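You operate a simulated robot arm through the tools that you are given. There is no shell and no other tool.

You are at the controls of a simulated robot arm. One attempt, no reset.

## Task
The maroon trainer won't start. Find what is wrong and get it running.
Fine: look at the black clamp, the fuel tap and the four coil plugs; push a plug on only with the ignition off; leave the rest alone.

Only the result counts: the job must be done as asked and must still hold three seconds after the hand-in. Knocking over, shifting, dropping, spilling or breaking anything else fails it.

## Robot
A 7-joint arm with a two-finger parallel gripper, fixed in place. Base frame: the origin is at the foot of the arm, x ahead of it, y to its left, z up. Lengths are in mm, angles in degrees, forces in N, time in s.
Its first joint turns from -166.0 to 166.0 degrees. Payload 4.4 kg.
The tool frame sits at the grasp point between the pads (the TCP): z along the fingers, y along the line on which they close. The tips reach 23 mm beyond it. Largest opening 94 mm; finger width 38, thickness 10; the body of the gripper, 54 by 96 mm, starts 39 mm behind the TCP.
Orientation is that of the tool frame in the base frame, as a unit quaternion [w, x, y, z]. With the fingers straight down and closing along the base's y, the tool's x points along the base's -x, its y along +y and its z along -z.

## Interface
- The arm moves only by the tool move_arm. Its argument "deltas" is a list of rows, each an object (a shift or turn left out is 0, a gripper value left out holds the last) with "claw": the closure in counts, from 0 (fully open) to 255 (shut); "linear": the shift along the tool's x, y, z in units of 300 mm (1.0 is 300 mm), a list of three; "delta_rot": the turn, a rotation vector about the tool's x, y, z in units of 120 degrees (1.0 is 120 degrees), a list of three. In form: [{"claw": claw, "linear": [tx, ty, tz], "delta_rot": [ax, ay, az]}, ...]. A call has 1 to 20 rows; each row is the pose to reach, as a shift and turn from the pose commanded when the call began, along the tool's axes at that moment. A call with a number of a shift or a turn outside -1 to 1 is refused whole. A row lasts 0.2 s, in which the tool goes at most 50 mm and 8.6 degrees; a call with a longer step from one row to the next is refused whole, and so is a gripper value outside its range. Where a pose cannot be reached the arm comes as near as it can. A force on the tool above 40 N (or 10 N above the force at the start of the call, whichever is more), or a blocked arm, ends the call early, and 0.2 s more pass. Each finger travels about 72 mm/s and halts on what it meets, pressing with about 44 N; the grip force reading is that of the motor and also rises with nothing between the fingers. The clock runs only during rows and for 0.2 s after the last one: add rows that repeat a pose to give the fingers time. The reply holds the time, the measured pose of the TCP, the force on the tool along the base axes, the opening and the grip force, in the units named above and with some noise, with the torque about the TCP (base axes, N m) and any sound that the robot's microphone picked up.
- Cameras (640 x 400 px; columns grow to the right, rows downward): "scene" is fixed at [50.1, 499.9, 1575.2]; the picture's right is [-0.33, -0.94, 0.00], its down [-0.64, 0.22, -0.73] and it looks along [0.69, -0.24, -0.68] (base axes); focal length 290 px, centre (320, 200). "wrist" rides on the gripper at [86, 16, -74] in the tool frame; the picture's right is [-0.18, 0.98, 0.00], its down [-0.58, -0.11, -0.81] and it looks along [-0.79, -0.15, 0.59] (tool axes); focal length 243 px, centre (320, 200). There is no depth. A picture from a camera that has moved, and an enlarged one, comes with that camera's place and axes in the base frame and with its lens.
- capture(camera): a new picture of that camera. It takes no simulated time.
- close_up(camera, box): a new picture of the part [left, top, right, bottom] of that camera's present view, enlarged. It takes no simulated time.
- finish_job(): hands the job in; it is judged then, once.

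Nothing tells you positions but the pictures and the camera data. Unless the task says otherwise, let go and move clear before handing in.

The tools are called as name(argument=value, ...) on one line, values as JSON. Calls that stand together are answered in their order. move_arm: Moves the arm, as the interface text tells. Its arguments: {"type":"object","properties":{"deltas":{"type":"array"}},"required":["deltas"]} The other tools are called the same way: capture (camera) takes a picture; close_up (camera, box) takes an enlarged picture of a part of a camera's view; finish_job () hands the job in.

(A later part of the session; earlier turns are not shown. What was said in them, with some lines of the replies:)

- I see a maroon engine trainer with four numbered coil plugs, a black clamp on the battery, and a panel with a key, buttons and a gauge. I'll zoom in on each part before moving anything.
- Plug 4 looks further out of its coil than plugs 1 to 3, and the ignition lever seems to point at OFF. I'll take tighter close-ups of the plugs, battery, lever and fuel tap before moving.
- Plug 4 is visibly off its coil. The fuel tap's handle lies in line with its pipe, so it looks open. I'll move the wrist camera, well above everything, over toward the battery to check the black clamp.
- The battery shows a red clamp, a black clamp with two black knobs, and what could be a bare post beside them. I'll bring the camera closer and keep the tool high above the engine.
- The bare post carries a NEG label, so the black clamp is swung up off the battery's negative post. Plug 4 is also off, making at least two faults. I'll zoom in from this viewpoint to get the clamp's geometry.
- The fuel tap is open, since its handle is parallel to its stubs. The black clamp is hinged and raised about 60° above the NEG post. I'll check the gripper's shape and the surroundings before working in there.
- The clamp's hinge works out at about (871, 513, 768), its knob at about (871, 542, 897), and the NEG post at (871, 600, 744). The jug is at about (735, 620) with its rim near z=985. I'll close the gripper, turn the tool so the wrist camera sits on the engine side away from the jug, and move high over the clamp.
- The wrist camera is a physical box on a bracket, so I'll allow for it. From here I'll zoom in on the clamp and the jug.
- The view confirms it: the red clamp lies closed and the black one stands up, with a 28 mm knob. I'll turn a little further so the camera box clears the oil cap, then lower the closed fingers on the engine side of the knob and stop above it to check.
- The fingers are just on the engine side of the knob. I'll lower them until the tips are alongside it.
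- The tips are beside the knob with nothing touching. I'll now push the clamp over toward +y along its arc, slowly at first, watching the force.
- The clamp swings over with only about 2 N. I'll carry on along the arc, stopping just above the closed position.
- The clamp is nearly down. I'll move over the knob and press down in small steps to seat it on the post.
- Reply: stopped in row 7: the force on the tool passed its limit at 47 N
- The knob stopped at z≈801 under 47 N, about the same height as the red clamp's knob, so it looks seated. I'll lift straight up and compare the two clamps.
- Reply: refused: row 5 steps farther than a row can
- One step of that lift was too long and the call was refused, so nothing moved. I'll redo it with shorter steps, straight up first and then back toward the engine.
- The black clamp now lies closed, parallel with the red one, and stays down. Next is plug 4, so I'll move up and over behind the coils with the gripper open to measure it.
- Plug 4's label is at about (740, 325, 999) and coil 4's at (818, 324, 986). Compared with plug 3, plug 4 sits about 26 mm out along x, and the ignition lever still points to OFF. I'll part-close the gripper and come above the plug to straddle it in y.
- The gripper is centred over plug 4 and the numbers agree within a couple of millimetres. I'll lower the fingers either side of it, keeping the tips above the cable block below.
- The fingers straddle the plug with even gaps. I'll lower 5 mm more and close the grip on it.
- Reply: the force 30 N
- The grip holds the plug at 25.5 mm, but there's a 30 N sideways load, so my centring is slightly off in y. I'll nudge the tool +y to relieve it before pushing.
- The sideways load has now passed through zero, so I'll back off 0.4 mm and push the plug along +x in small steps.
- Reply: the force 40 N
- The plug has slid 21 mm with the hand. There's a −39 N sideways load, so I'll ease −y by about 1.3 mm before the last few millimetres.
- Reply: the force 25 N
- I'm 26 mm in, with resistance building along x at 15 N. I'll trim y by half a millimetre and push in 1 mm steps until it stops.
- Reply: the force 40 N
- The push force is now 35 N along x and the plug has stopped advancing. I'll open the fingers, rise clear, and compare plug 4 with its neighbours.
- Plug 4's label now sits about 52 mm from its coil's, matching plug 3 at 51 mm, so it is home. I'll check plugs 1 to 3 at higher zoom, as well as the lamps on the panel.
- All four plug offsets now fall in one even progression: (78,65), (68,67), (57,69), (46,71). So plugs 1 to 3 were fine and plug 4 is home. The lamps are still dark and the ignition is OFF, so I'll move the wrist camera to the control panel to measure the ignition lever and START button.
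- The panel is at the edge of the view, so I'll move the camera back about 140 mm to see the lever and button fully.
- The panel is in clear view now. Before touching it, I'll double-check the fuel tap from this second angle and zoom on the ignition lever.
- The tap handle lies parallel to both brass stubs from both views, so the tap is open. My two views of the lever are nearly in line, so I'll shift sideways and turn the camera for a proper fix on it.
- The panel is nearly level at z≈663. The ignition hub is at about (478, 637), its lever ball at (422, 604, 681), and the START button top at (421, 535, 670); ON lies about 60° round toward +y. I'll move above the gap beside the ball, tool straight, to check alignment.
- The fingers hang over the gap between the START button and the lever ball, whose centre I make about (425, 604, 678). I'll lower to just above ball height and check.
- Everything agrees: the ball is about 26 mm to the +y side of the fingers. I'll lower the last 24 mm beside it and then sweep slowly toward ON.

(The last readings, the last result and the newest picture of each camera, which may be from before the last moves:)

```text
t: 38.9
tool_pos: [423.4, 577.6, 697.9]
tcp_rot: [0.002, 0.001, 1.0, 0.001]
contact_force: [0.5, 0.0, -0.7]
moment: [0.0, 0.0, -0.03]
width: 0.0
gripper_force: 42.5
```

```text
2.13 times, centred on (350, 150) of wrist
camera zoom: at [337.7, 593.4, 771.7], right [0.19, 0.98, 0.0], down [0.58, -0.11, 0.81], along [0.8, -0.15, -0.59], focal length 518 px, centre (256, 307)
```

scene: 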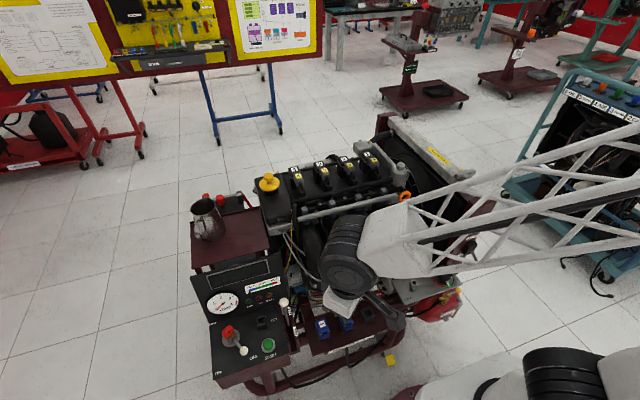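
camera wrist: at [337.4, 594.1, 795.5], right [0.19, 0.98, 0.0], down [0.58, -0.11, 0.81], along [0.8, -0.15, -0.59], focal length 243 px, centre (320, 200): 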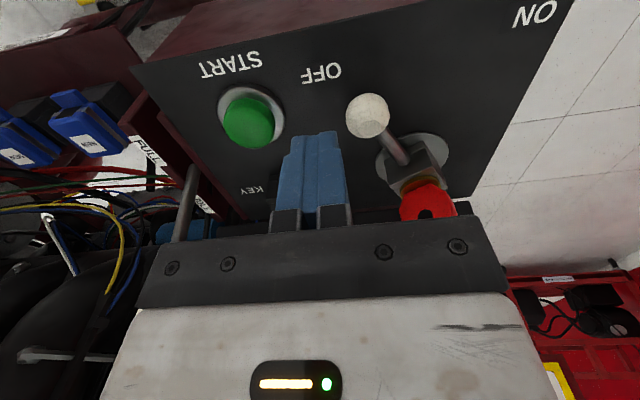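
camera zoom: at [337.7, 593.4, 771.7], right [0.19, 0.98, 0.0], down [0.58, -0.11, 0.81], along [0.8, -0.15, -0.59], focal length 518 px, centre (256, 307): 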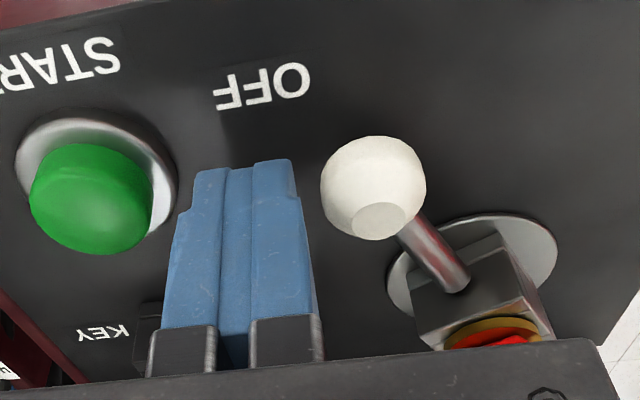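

move_arm(deltas=[{"linear": [0, 0.02, 0]}, {"linear": [0, 0.04, 0]}, {"linear": [0, 0.06, 0]}, {"linear": [0, 0.08, 0]}, {"linear": [0, 0.1, 0]}, {"linear": [0, 0.12, 0]}])

capture(camera="wrist")

```text
t: 40.3
tool_pos: [424.2, 612.9, 698.6]
tcp_rot: [0.003, 0.001, 1.0, 0.002]
contact_force: [-0.5, -0.2, -0.6]
moment: [-0.02, 0.0, 0.02]
width: 0.0
gripper_force: 42.0
```

```text
taken
camera wrist: at [337.9, 629.4, 772.8], right [0.19, 0.98, 0.0], down [0.58, -0.11, 0.81], along [0.8, -0.15, -0.59], focal length 243 px, centre (320, 200)
```

wrist: 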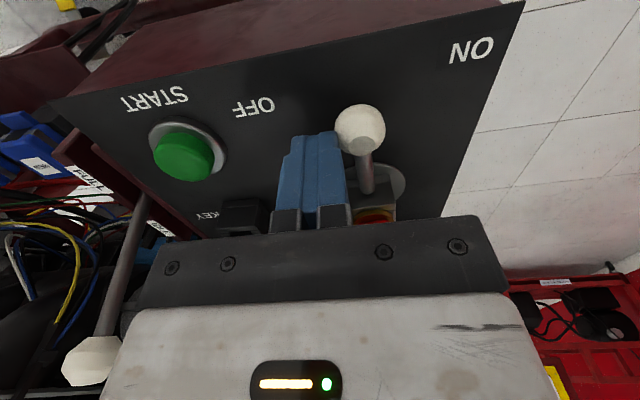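

The lever is turning with almost no resistance. I'll carry on to the ON side.

move_arm(deltas=[{"linear": [0, 0.02, 0]}, {"linear": [0, 0.04, 0]}, {"linear": [0, 0.06, 0]}, {"linear": [0, 0.08, 0]}, {"linear": [0, 0.1, 0]}, {"linear": [0, 0.118, 0]}])

capture(camera="wrist")

close_up(camera="wrist", box=[220, 40, 480, 240])

capture(camera="scene")

```text
t: 41.8
tool_pos: [424.9, 645.5, 697.1]
tcp_rot: [0.002, 0.003, 1.0, 0.0]
contact_force: [-2.5, -15.7, 10.9]
moment: [-0.29, -0.15, -0.3]
width: 0.0
gripper_force: 42.4
stopped in row 6: the force on the tool passed its limit at 44 N (the readings are from after the stop); the commanded pose is now the measured one
```

```text
taken
camera wrist: at [338.3, 662.1, 772.2], right [0.19, 0.98, 0.0], down [0.58, -0.11, 0.81], along [0.79, -0.15, -0.59], focal length 243 px, centre (320, 200)
```

wrist: 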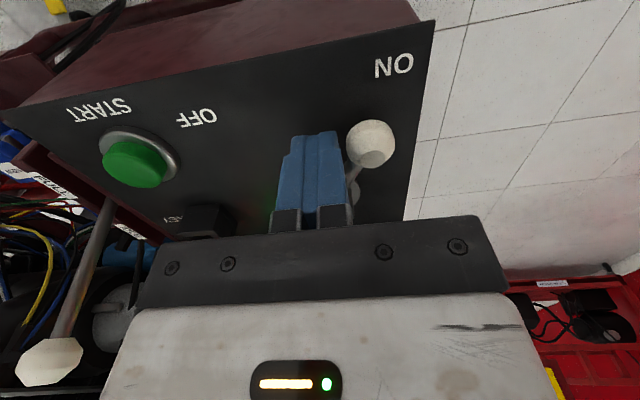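

```text
2.00 times, centred on (350, 140) of wrist
camera zoom: at [338.3, 662.1, 772.2], right [0.19, 0.98, 0.0], down [0.58, -0.11, 0.81], along [0.79, -0.15, -0.59], focal length 485 px, centre (260, 320)
```

zoom: 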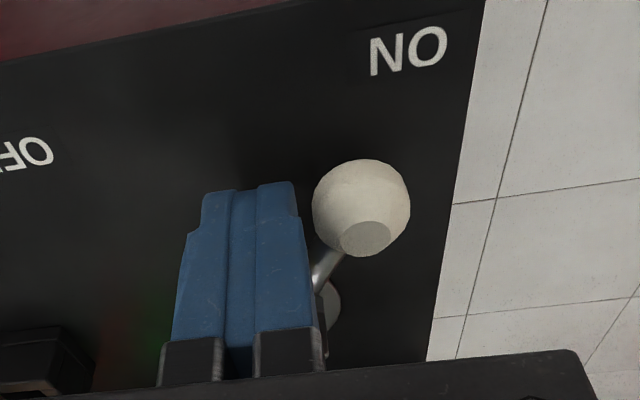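

```text
taken
```

scene: 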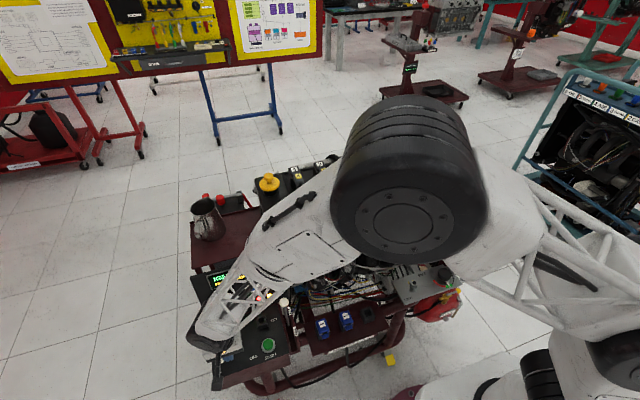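

The lever hit its ON stop, and the panel display and lamps have lit, so battery power is getting through. I'll back off the lever, lift clear and read the panel.

move_arm(deltas=[{"linear": [0, -0.02, 0]}, {"linear": [0, -0.05, 0]}, {"linear": [0, -0.05, -0.08]}, {"linear": [0, -0.05, -0.2]}, {"linear": [0.05, -0.1, -0.33]}, {"linear": [0.15, -0.15, -0.44]}, {"linear": [0.25, -0.2, -0.53]}, {"linear": [0.35, -0.25, -0.62]}, {"linear": [0.35, -0.25, -0.62]}])

capture(camera="wrist")

capture(camera="scene")

close_up(camera="scene", box=[180, 250, 310, 390])

```text
t: 43.8
tool_pos: [319.1, 570.6, 877.1]
tcp_rot: [-0.001, 0.002, 1.0, -0.005]
contact_force: [-0.3, -0.4, -0.4]
moment: [0.02, 0.02, 0.0]
width: 0.0
gripper_force: 42.3
```

```text
taken
camera wrist: at [234.0, 587.4, 951.2], right [0.19, 0.98, -0.01], down [0.58, -0.1, 0.81], along [0.79, -0.16, -0.59], focal length 243 px, centre (320, 200)
```

wrist: 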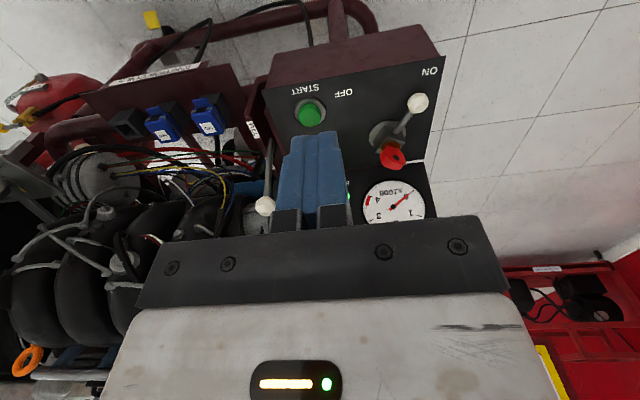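

```text
taken
```

scene: 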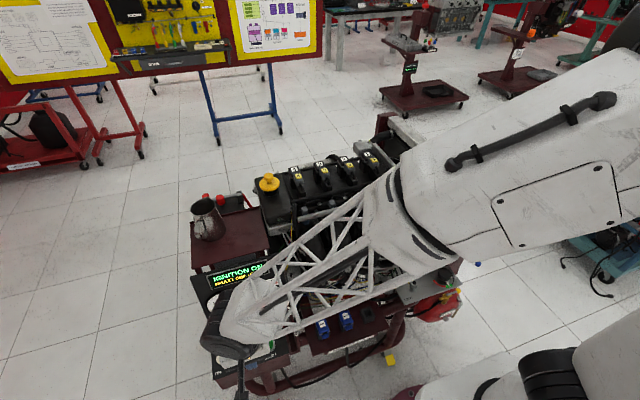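

```text
2.86 times, centred on (245, 320) of scene
camera zoom: at [50.1, 499.9, 1575.2], right [-0.33, -0.94, 0.0], down [-0.64, 0.22, -0.73], along [0.69, -0.24, -0.68], focal length 828 px, centre (534, -143)
```

zoom: 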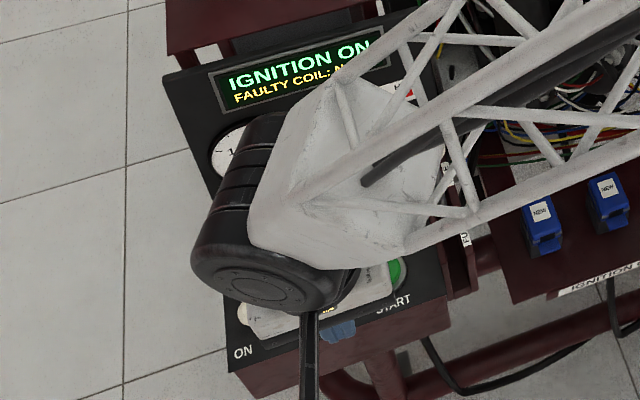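

The display reads "IGNITION ON" and "FAULTY COIL: N…", but the arm hides the rest. I'll swing the arm aside to read it in full.

move_arm(deltas=[{"linear": [0, -0.1, -0.1]}, {"linear": [0, -0.2, -0.2]}, {"linear": [0, -0.3, -0.3]}, {"linear": [0, -0.4, -0.4]}, {"linear": [0, -0.5, -0.45]}, {"linear": [0, -0.6, -0.5]}, {"linear": [0, -0.7, -0.5]}, {"linear": [0, -0.7, -0.5]}])

close_up(camera="scene", box=[180, 250, 310, 390])

close_up(camera="scene", box=[200, 255, 300, 310])

capture(camera="wrist")

```text
t: 45.6
tool_pos: [317.3, 359.6, 1032.6]
tcp_rot: [0.001, 0.002, 1.0, 0.001]
contact_force: [-0.2, 0.2, -1.0]
moment: [0.01, 0.02, 0.01]
width: 0.0
gripper_force: 42.4
```

```text
2.86 times, centred on (245, 320) of scene
camera zoom: at [50.1, 499.9, 1575.2], right [-0.33, -0.94, 0.0], down [-0.64, 0.22, -0.73], along [0.69, -0.24, -0.68], focal length 828 px, centre (534, -143)
```

zoom: 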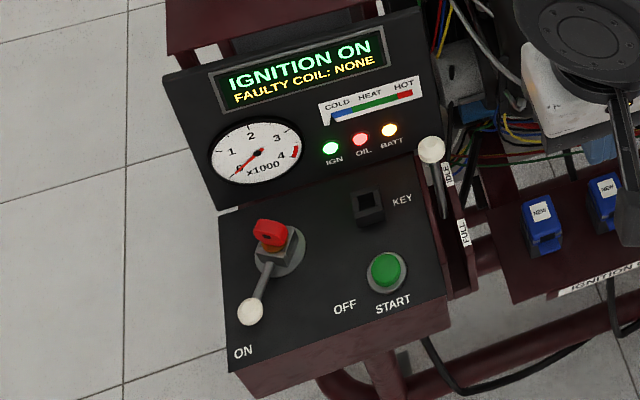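

```text
6.40 times, centred on (250, 282) of scene
camera zoom: at [50.1, 499.9, 1575.2], right [-0.33, -0.94, 0.0], down [-0.64, 0.22, -0.73], along [0.69, -0.24, -0.68], focal length 1855 px, centre (768, -328)
```

zoom: 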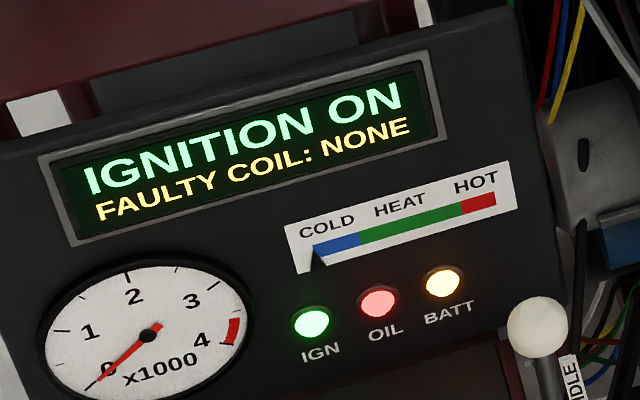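

```text
taken
camera wrist: at [231.2, 377.1, 1107.7], right [0.19, 0.98, 0.0], down [0.58, -0.11, 0.81], along [0.79, -0.15, -0.59], focal length 243 px, centre (320, 200)
```

wrist: 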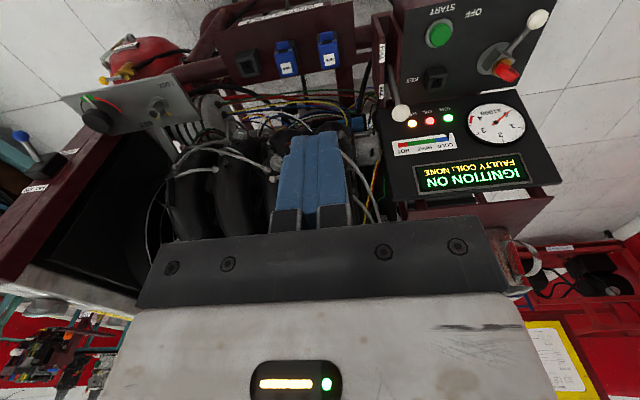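

The display says "IGNITION ON – FAULTY COIL: NONE", with the OIL and BATT lamps lit as expected before a start. Next I'll position the closed fingers above the green START button.

move_arm(deltas=[{"linear": [-0.06, 0.1, 0.0]}, {"linear": [-0.12, 0.2, 0.0]}, {"linear": [-0.18, 0.3, 0.05]}, {"linear": [-0.24, 0.4, 0.1]}, {"linear": [-0.3, 0.5, 0.2]}, {"linear": [-0.343, 0.585, 0.3]}, {"linear": [-0.343, 0.585, 0.43]}, {"linear": [-0.343, 0.585, 0.56]}, {"linear": [-0.343, 0.585, 0.69]}, {"linear": [-0.343, 0.585, 0.82]}, {"linear": [-0.343, 0.585, 0.95]}, {"linear": [-0.343, 0.585, 1.0]}, {"linear": [-0.343, 0.585, 1.0]}])

capture(camera="wrist")

close_up(camera="scene", box=[190, 270, 310, 390])

```text
t: 48.4
tool_pos: [421.6, 537.3, 732.5]
tcp_rot: [0.002, 0.001, 1.0, 0.001]
contact_force: [0.0, -0.9, 0.7]
moment: [0.02, -0.02, 0.02]
width: 0.0
gripper_force: 42.5
```

```text
taken
camera wrist: at [335.3, 553.8, 807.3], right [0.19, 0.98, 0.0], down [0.58, -0.11, 0.81], along [0.79, -0.15, -0.59], focal length 243 px, centre (320, 200)
```

wrist: 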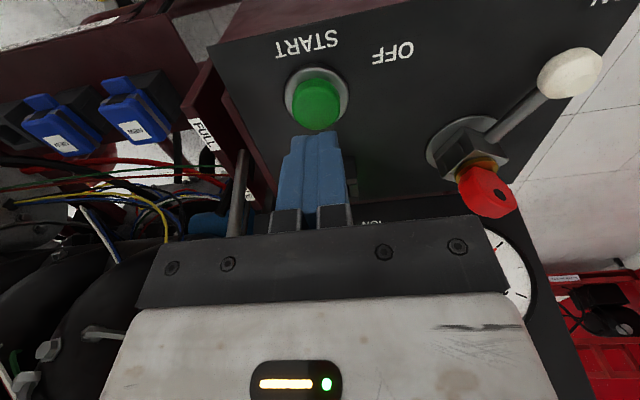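

```text
3.33 times, centred on (250, 330) of scene
camera zoom: at [50.1, 499.9, 1575.2], right [-0.33, -0.94, 0.0], down [-0.64, 0.22, -0.73], along [0.69, -0.24, -0.68], focal length 966 px, centre (553, -233)
```

zoom: 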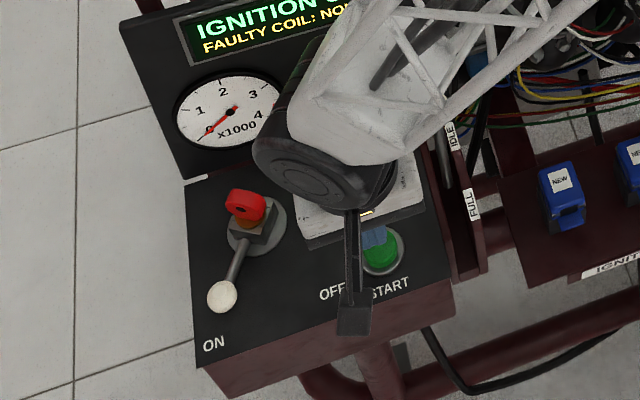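

The fingers are directly over START, and the tachometer stays visible in the scene view. I'll lower to the button and press gently.

move_arm(deltas=[{"linear": [0.007, -0.006, 0.06]}, {"linear": [0.007, -0.006, 0.11]}, {"linear": [0.007, -0.006, 0.125]}, {"linear": [0.007, -0.006, 0.135]}, {"linear": [0.007, -0.006, 0.142]}, {"linear": [0.007, -0.006, 0.149]}, {"linear": [0.007, -0.006, 0.149]}, {"linear": [0.007, -0.006, 0.149]}])

close_up(camera="scene", box=[190, 250, 310, 390])

capture(camera="wrist")

```text
t: 49.7
tool_pos: [419.7, 537.6, 692.2]
tcp_rot: [0.002, 0.001, 1.0, 0.002]
contact_force: [-0.9, -3.8, 23.0]
moment: [-0.07, 0.05, 0.09]
width: 0.0
gripper_force: 42.6
heard: click
stopped in row 6: the force on the tool passed its limit at 43 N (the readings are from after the stop); the commanded pose is now the measured one
```

```text
2.86 times, centred on (250, 320) of scene
camera zoom: at [50.1, 499.9, 1575.2], right [-0.33, -0.94, 0.0], down [-0.64, 0.22, -0.73], along [0.69, -0.24, -0.68], focal length 828 px, centre (520, -143)
```

zoom: 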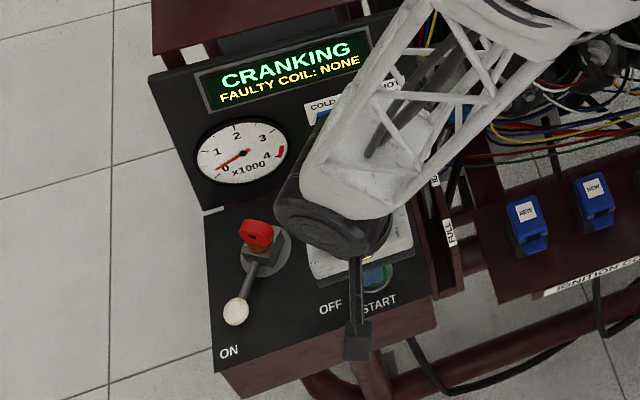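

```text
taken
camera wrist: at [334.7, 552.8, 767.5], right [0.19, 0.98, 0.0], down [0.58, -0.11, 0.81], along [0.8, -0.15, -0.59], focal length 243 px, centre (320, 200)
```

wrist: 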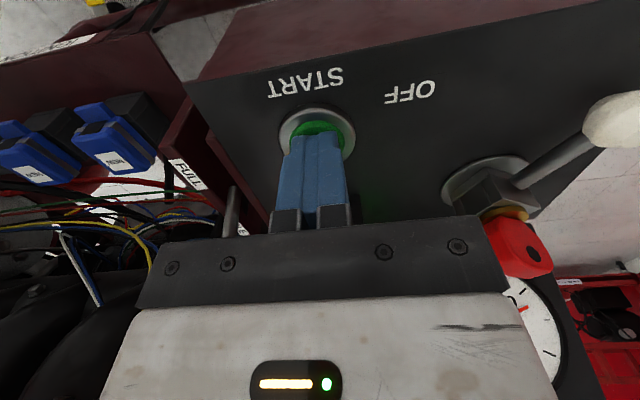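

A click was heard and the display shows "CRANKING". I'll hold the button a moment longer and watch the tachometer.

move_arm(deltas=[{"linear": [0, 0, 0]}, {"linear": [0, 0, 0]}, {"linear": [0, 0, 0]}, {"linear": [0, 0, 0]}])

close_up(camera="scene", box=[190, 250, 310, 390])

```text
t: 50.7
tool_pos: [420.5, 536.7, 692.6]
tcp_rot: [0.003, 0.001, 1.0, 0.002]
contact_force: [7.6, 9.3, 30.5]
moment: [0.17, -0.18, 0.02]
width: 0.0
gripper_force: 42.9
```

```text
2.86 times, centred on (250, 320) of scene
camera zoom: at [50.1, 499.9, 1575.2], right [-0.33, -0.94, 0.0], down [-0.64, 0.22, -0.73], along [0.69, -0.24, -0.68], focal length 828 px, centre (520, -143)
```

zoom: 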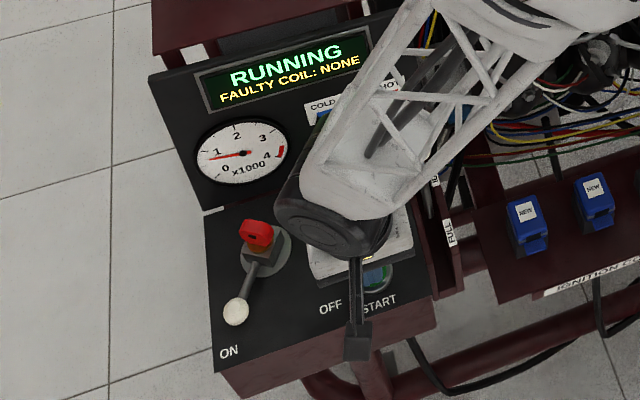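

The display now says "RUNNING" and the tachometer shows about 800 rpm. I'll release the button straight up, move clear and confirm it keeps running.

move_arm(deltas=[{"linear": [0, 0, -0.03]}, {"linear": [0, 0, -0.13]}, {"linear": [0, 0, -0.26]}, {"linear": [0, 0, -0.39]}, {"linear": [0.05, -0.05, -0.52]}, {"linear": [0.1, -0.12, -0.64]}, {"linear": [0.15, -0.2, -0.76]}, {"linear": [0.2, -0.3, -0.86]}, {"linear": [0.25, -0.4, -0.95]}, {"linear": [0.3, -0.5, -1.0]}, {"linear": [0.3, -0.6, -1.0]}, {"linear": [0.3, -0.6, -1.0]}])

capture(camera="scene")

close_up(camera="scene", box=[190, 250, 310, 390])

close_up(camera="scene", box=[180, 140, 400, 250])

```text
t: 53.3
tool_pos: [327.6, 355.2, 990.7]
tcp_rot: [0.002, 0.0, 1.0, 0.0]
contact_force: [0.6, 0.6, -0.5]
moment: [0.07, -0.01, -0.01]
width: 0.0
gripper_force: 42.9
```

```text
taken
```

scene: 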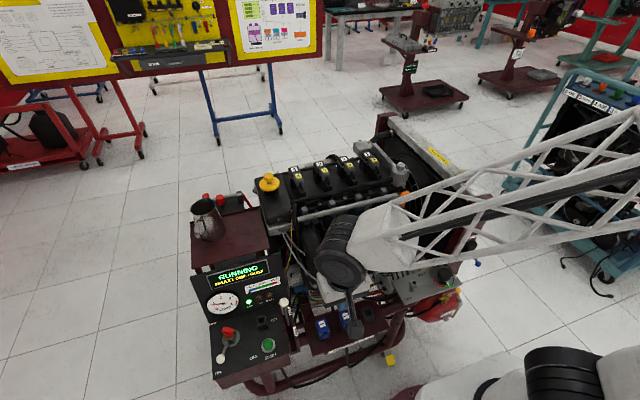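

```text
2.86 times, centred on (250, 320) of scene
camera zoom: at [50.1, 499.9, 1575.2], right [-0.33, -0.94, 0.0], down [-0.64, 0.22, -0.73], along [0.69, -0.24, -0.68], focal length 828 px, centre (520, -143)
```

zoom: 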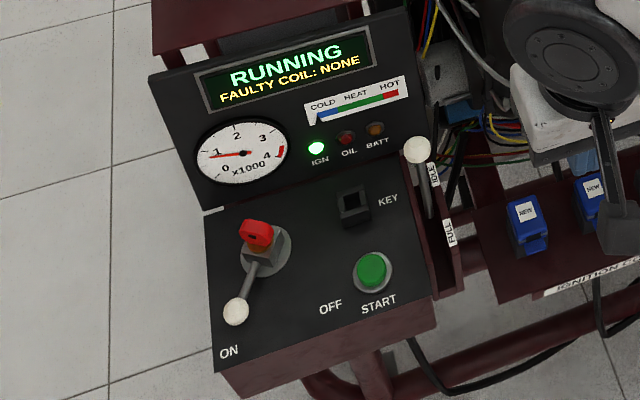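

```text
2.91 times, centred on (290, 195) of scene
camera zoom: at [50.1, 499.9, 1575.2], right [-0.33, -0.94, 0.0], down [-0.64, 0.22, -0.73], along [0.69, -0.24, -0.68], focal length 843 px, centre (407, 214)
```

zoom: 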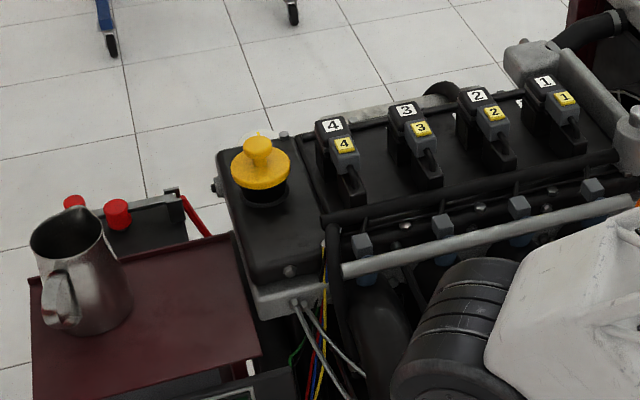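

The engine runs on its own: IGN is lit, OIL and BATT are out, and it idles at about 800 rpm. I'll raise the arm clear and wait over three seconds to see that it holds.

move_arm(deltas=[{"linear": [0, -0.05, -0.1]}, {"linear": [0, -0.1, -0.2]}, {"linear": [0, -0.15, -0.3]}, {"linear": [0, -0.15, -0.3]}, {"linear": [0, -0.15, -0.3]}, {"linear": [0, -0.15, -0.3]}, {"linear": [0, -0.15, -0.3]}, {"linear": [0, -0.15, -0.3]}, {"linear": [0, -0.15, -0.3]}, {"linear": [0, -0.15, -0.3]}, {"linear": [0, -0.15, -0.3]}, {"linear": [0, -0.15, -0.3]}, {"linear": [0, -0.15, -0.3]}, {"linear": [0, -0.15, -0.3]}, {"linear": [0, -0.15, -0.3]}, {"linear": [0, -0.15, -0.3]}, {"linear": [0, -0.15, -0.3]}, {"linear": [0, -0.15, -0.3]}, {"linear": [0, -0.15, -0.3]}, {"linear": [0, -0.15, -0.3]}])

close_up(camera="scene", box=[190, 250, 310, 390])

close_up(camera="scene", box=[180, 140, 400, 250])

```text
t: 57.5
tool_pos: [325.7, 309.9, 1080.2]
tcp_rot: [0.003, 0.001, 1.0, 0.001]
contact_force: [-0.3, 0.5, 0.8]
moment: [-0.02, -0.02, 0.0]
width: 0.1
gripper_force: 43.0
```

```text
2.86 times, centred on (250, 320) of scene
camera zoom: at [50.1, 499.9, 1575.2], right [-0.33, -0.94, 0.0], down [-0.64, 0.22, -0.73], along [0.69, -0.24, -0.68], focal length 828 px, centre (520, -143)
```

zoom: 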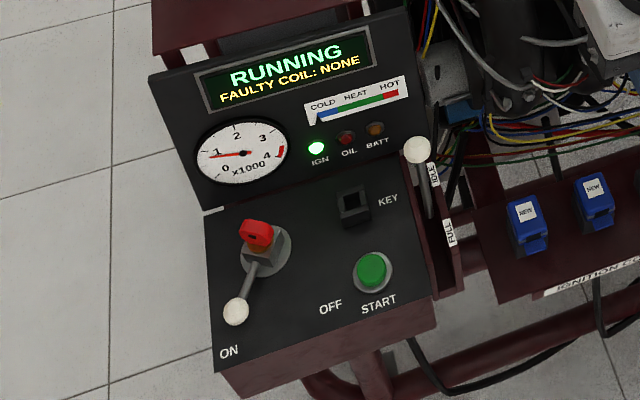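

```text
2.91 times, centred on (290, 195) of scene
camera zoom: at [50.1, 499.9, 1575.2], right [-0.33, -0.94, 0.0], down [-0.64, 0.22, -0.73], along [0.69, -0.24, -0.68], focal length 843 px, centre (407, 214)
```

zoom: 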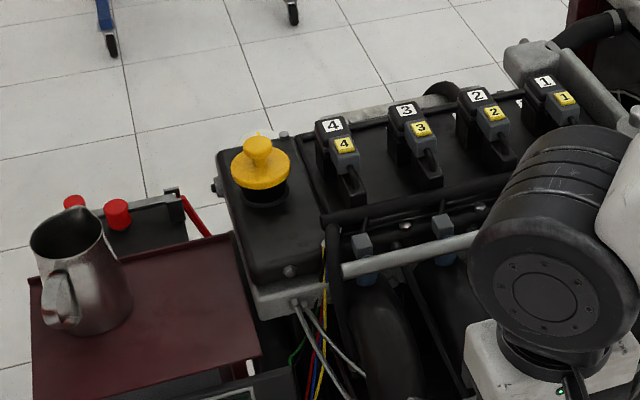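

The trainer has kept running for over four seconds since I let go of START, with no faulty coil shown, plug 4 home and the jug undisturbed. The arm is clear, so I'm handing the job in.

finish_job()

```text
The job is handed in.
```

The maroon trainer is running. When I handed it in, the display read "RUNNING – FAULTY COIL: NONE", it was idling at about 800 rpm, and the OIL and BATT lamps were out. It had kept running for several seconds after I let go of START.

There were two faults:
- **Black battery clamp:** it was swung up off the negative post. I pushed it back down, and it now lies closed like the red one.
- **Coil plug 4:** it was about 26 mm out of its coil. I pushed it home with the ignition off, and it now lines up with plugs 1 to 3, which were already fully on.

The fuel tap was already open, so I left it alone. To start the engine I turned the ignition lever from OFF to ON and pressed START. I touched nothing else on the trainer, and the jug on the tray was not disturbed.
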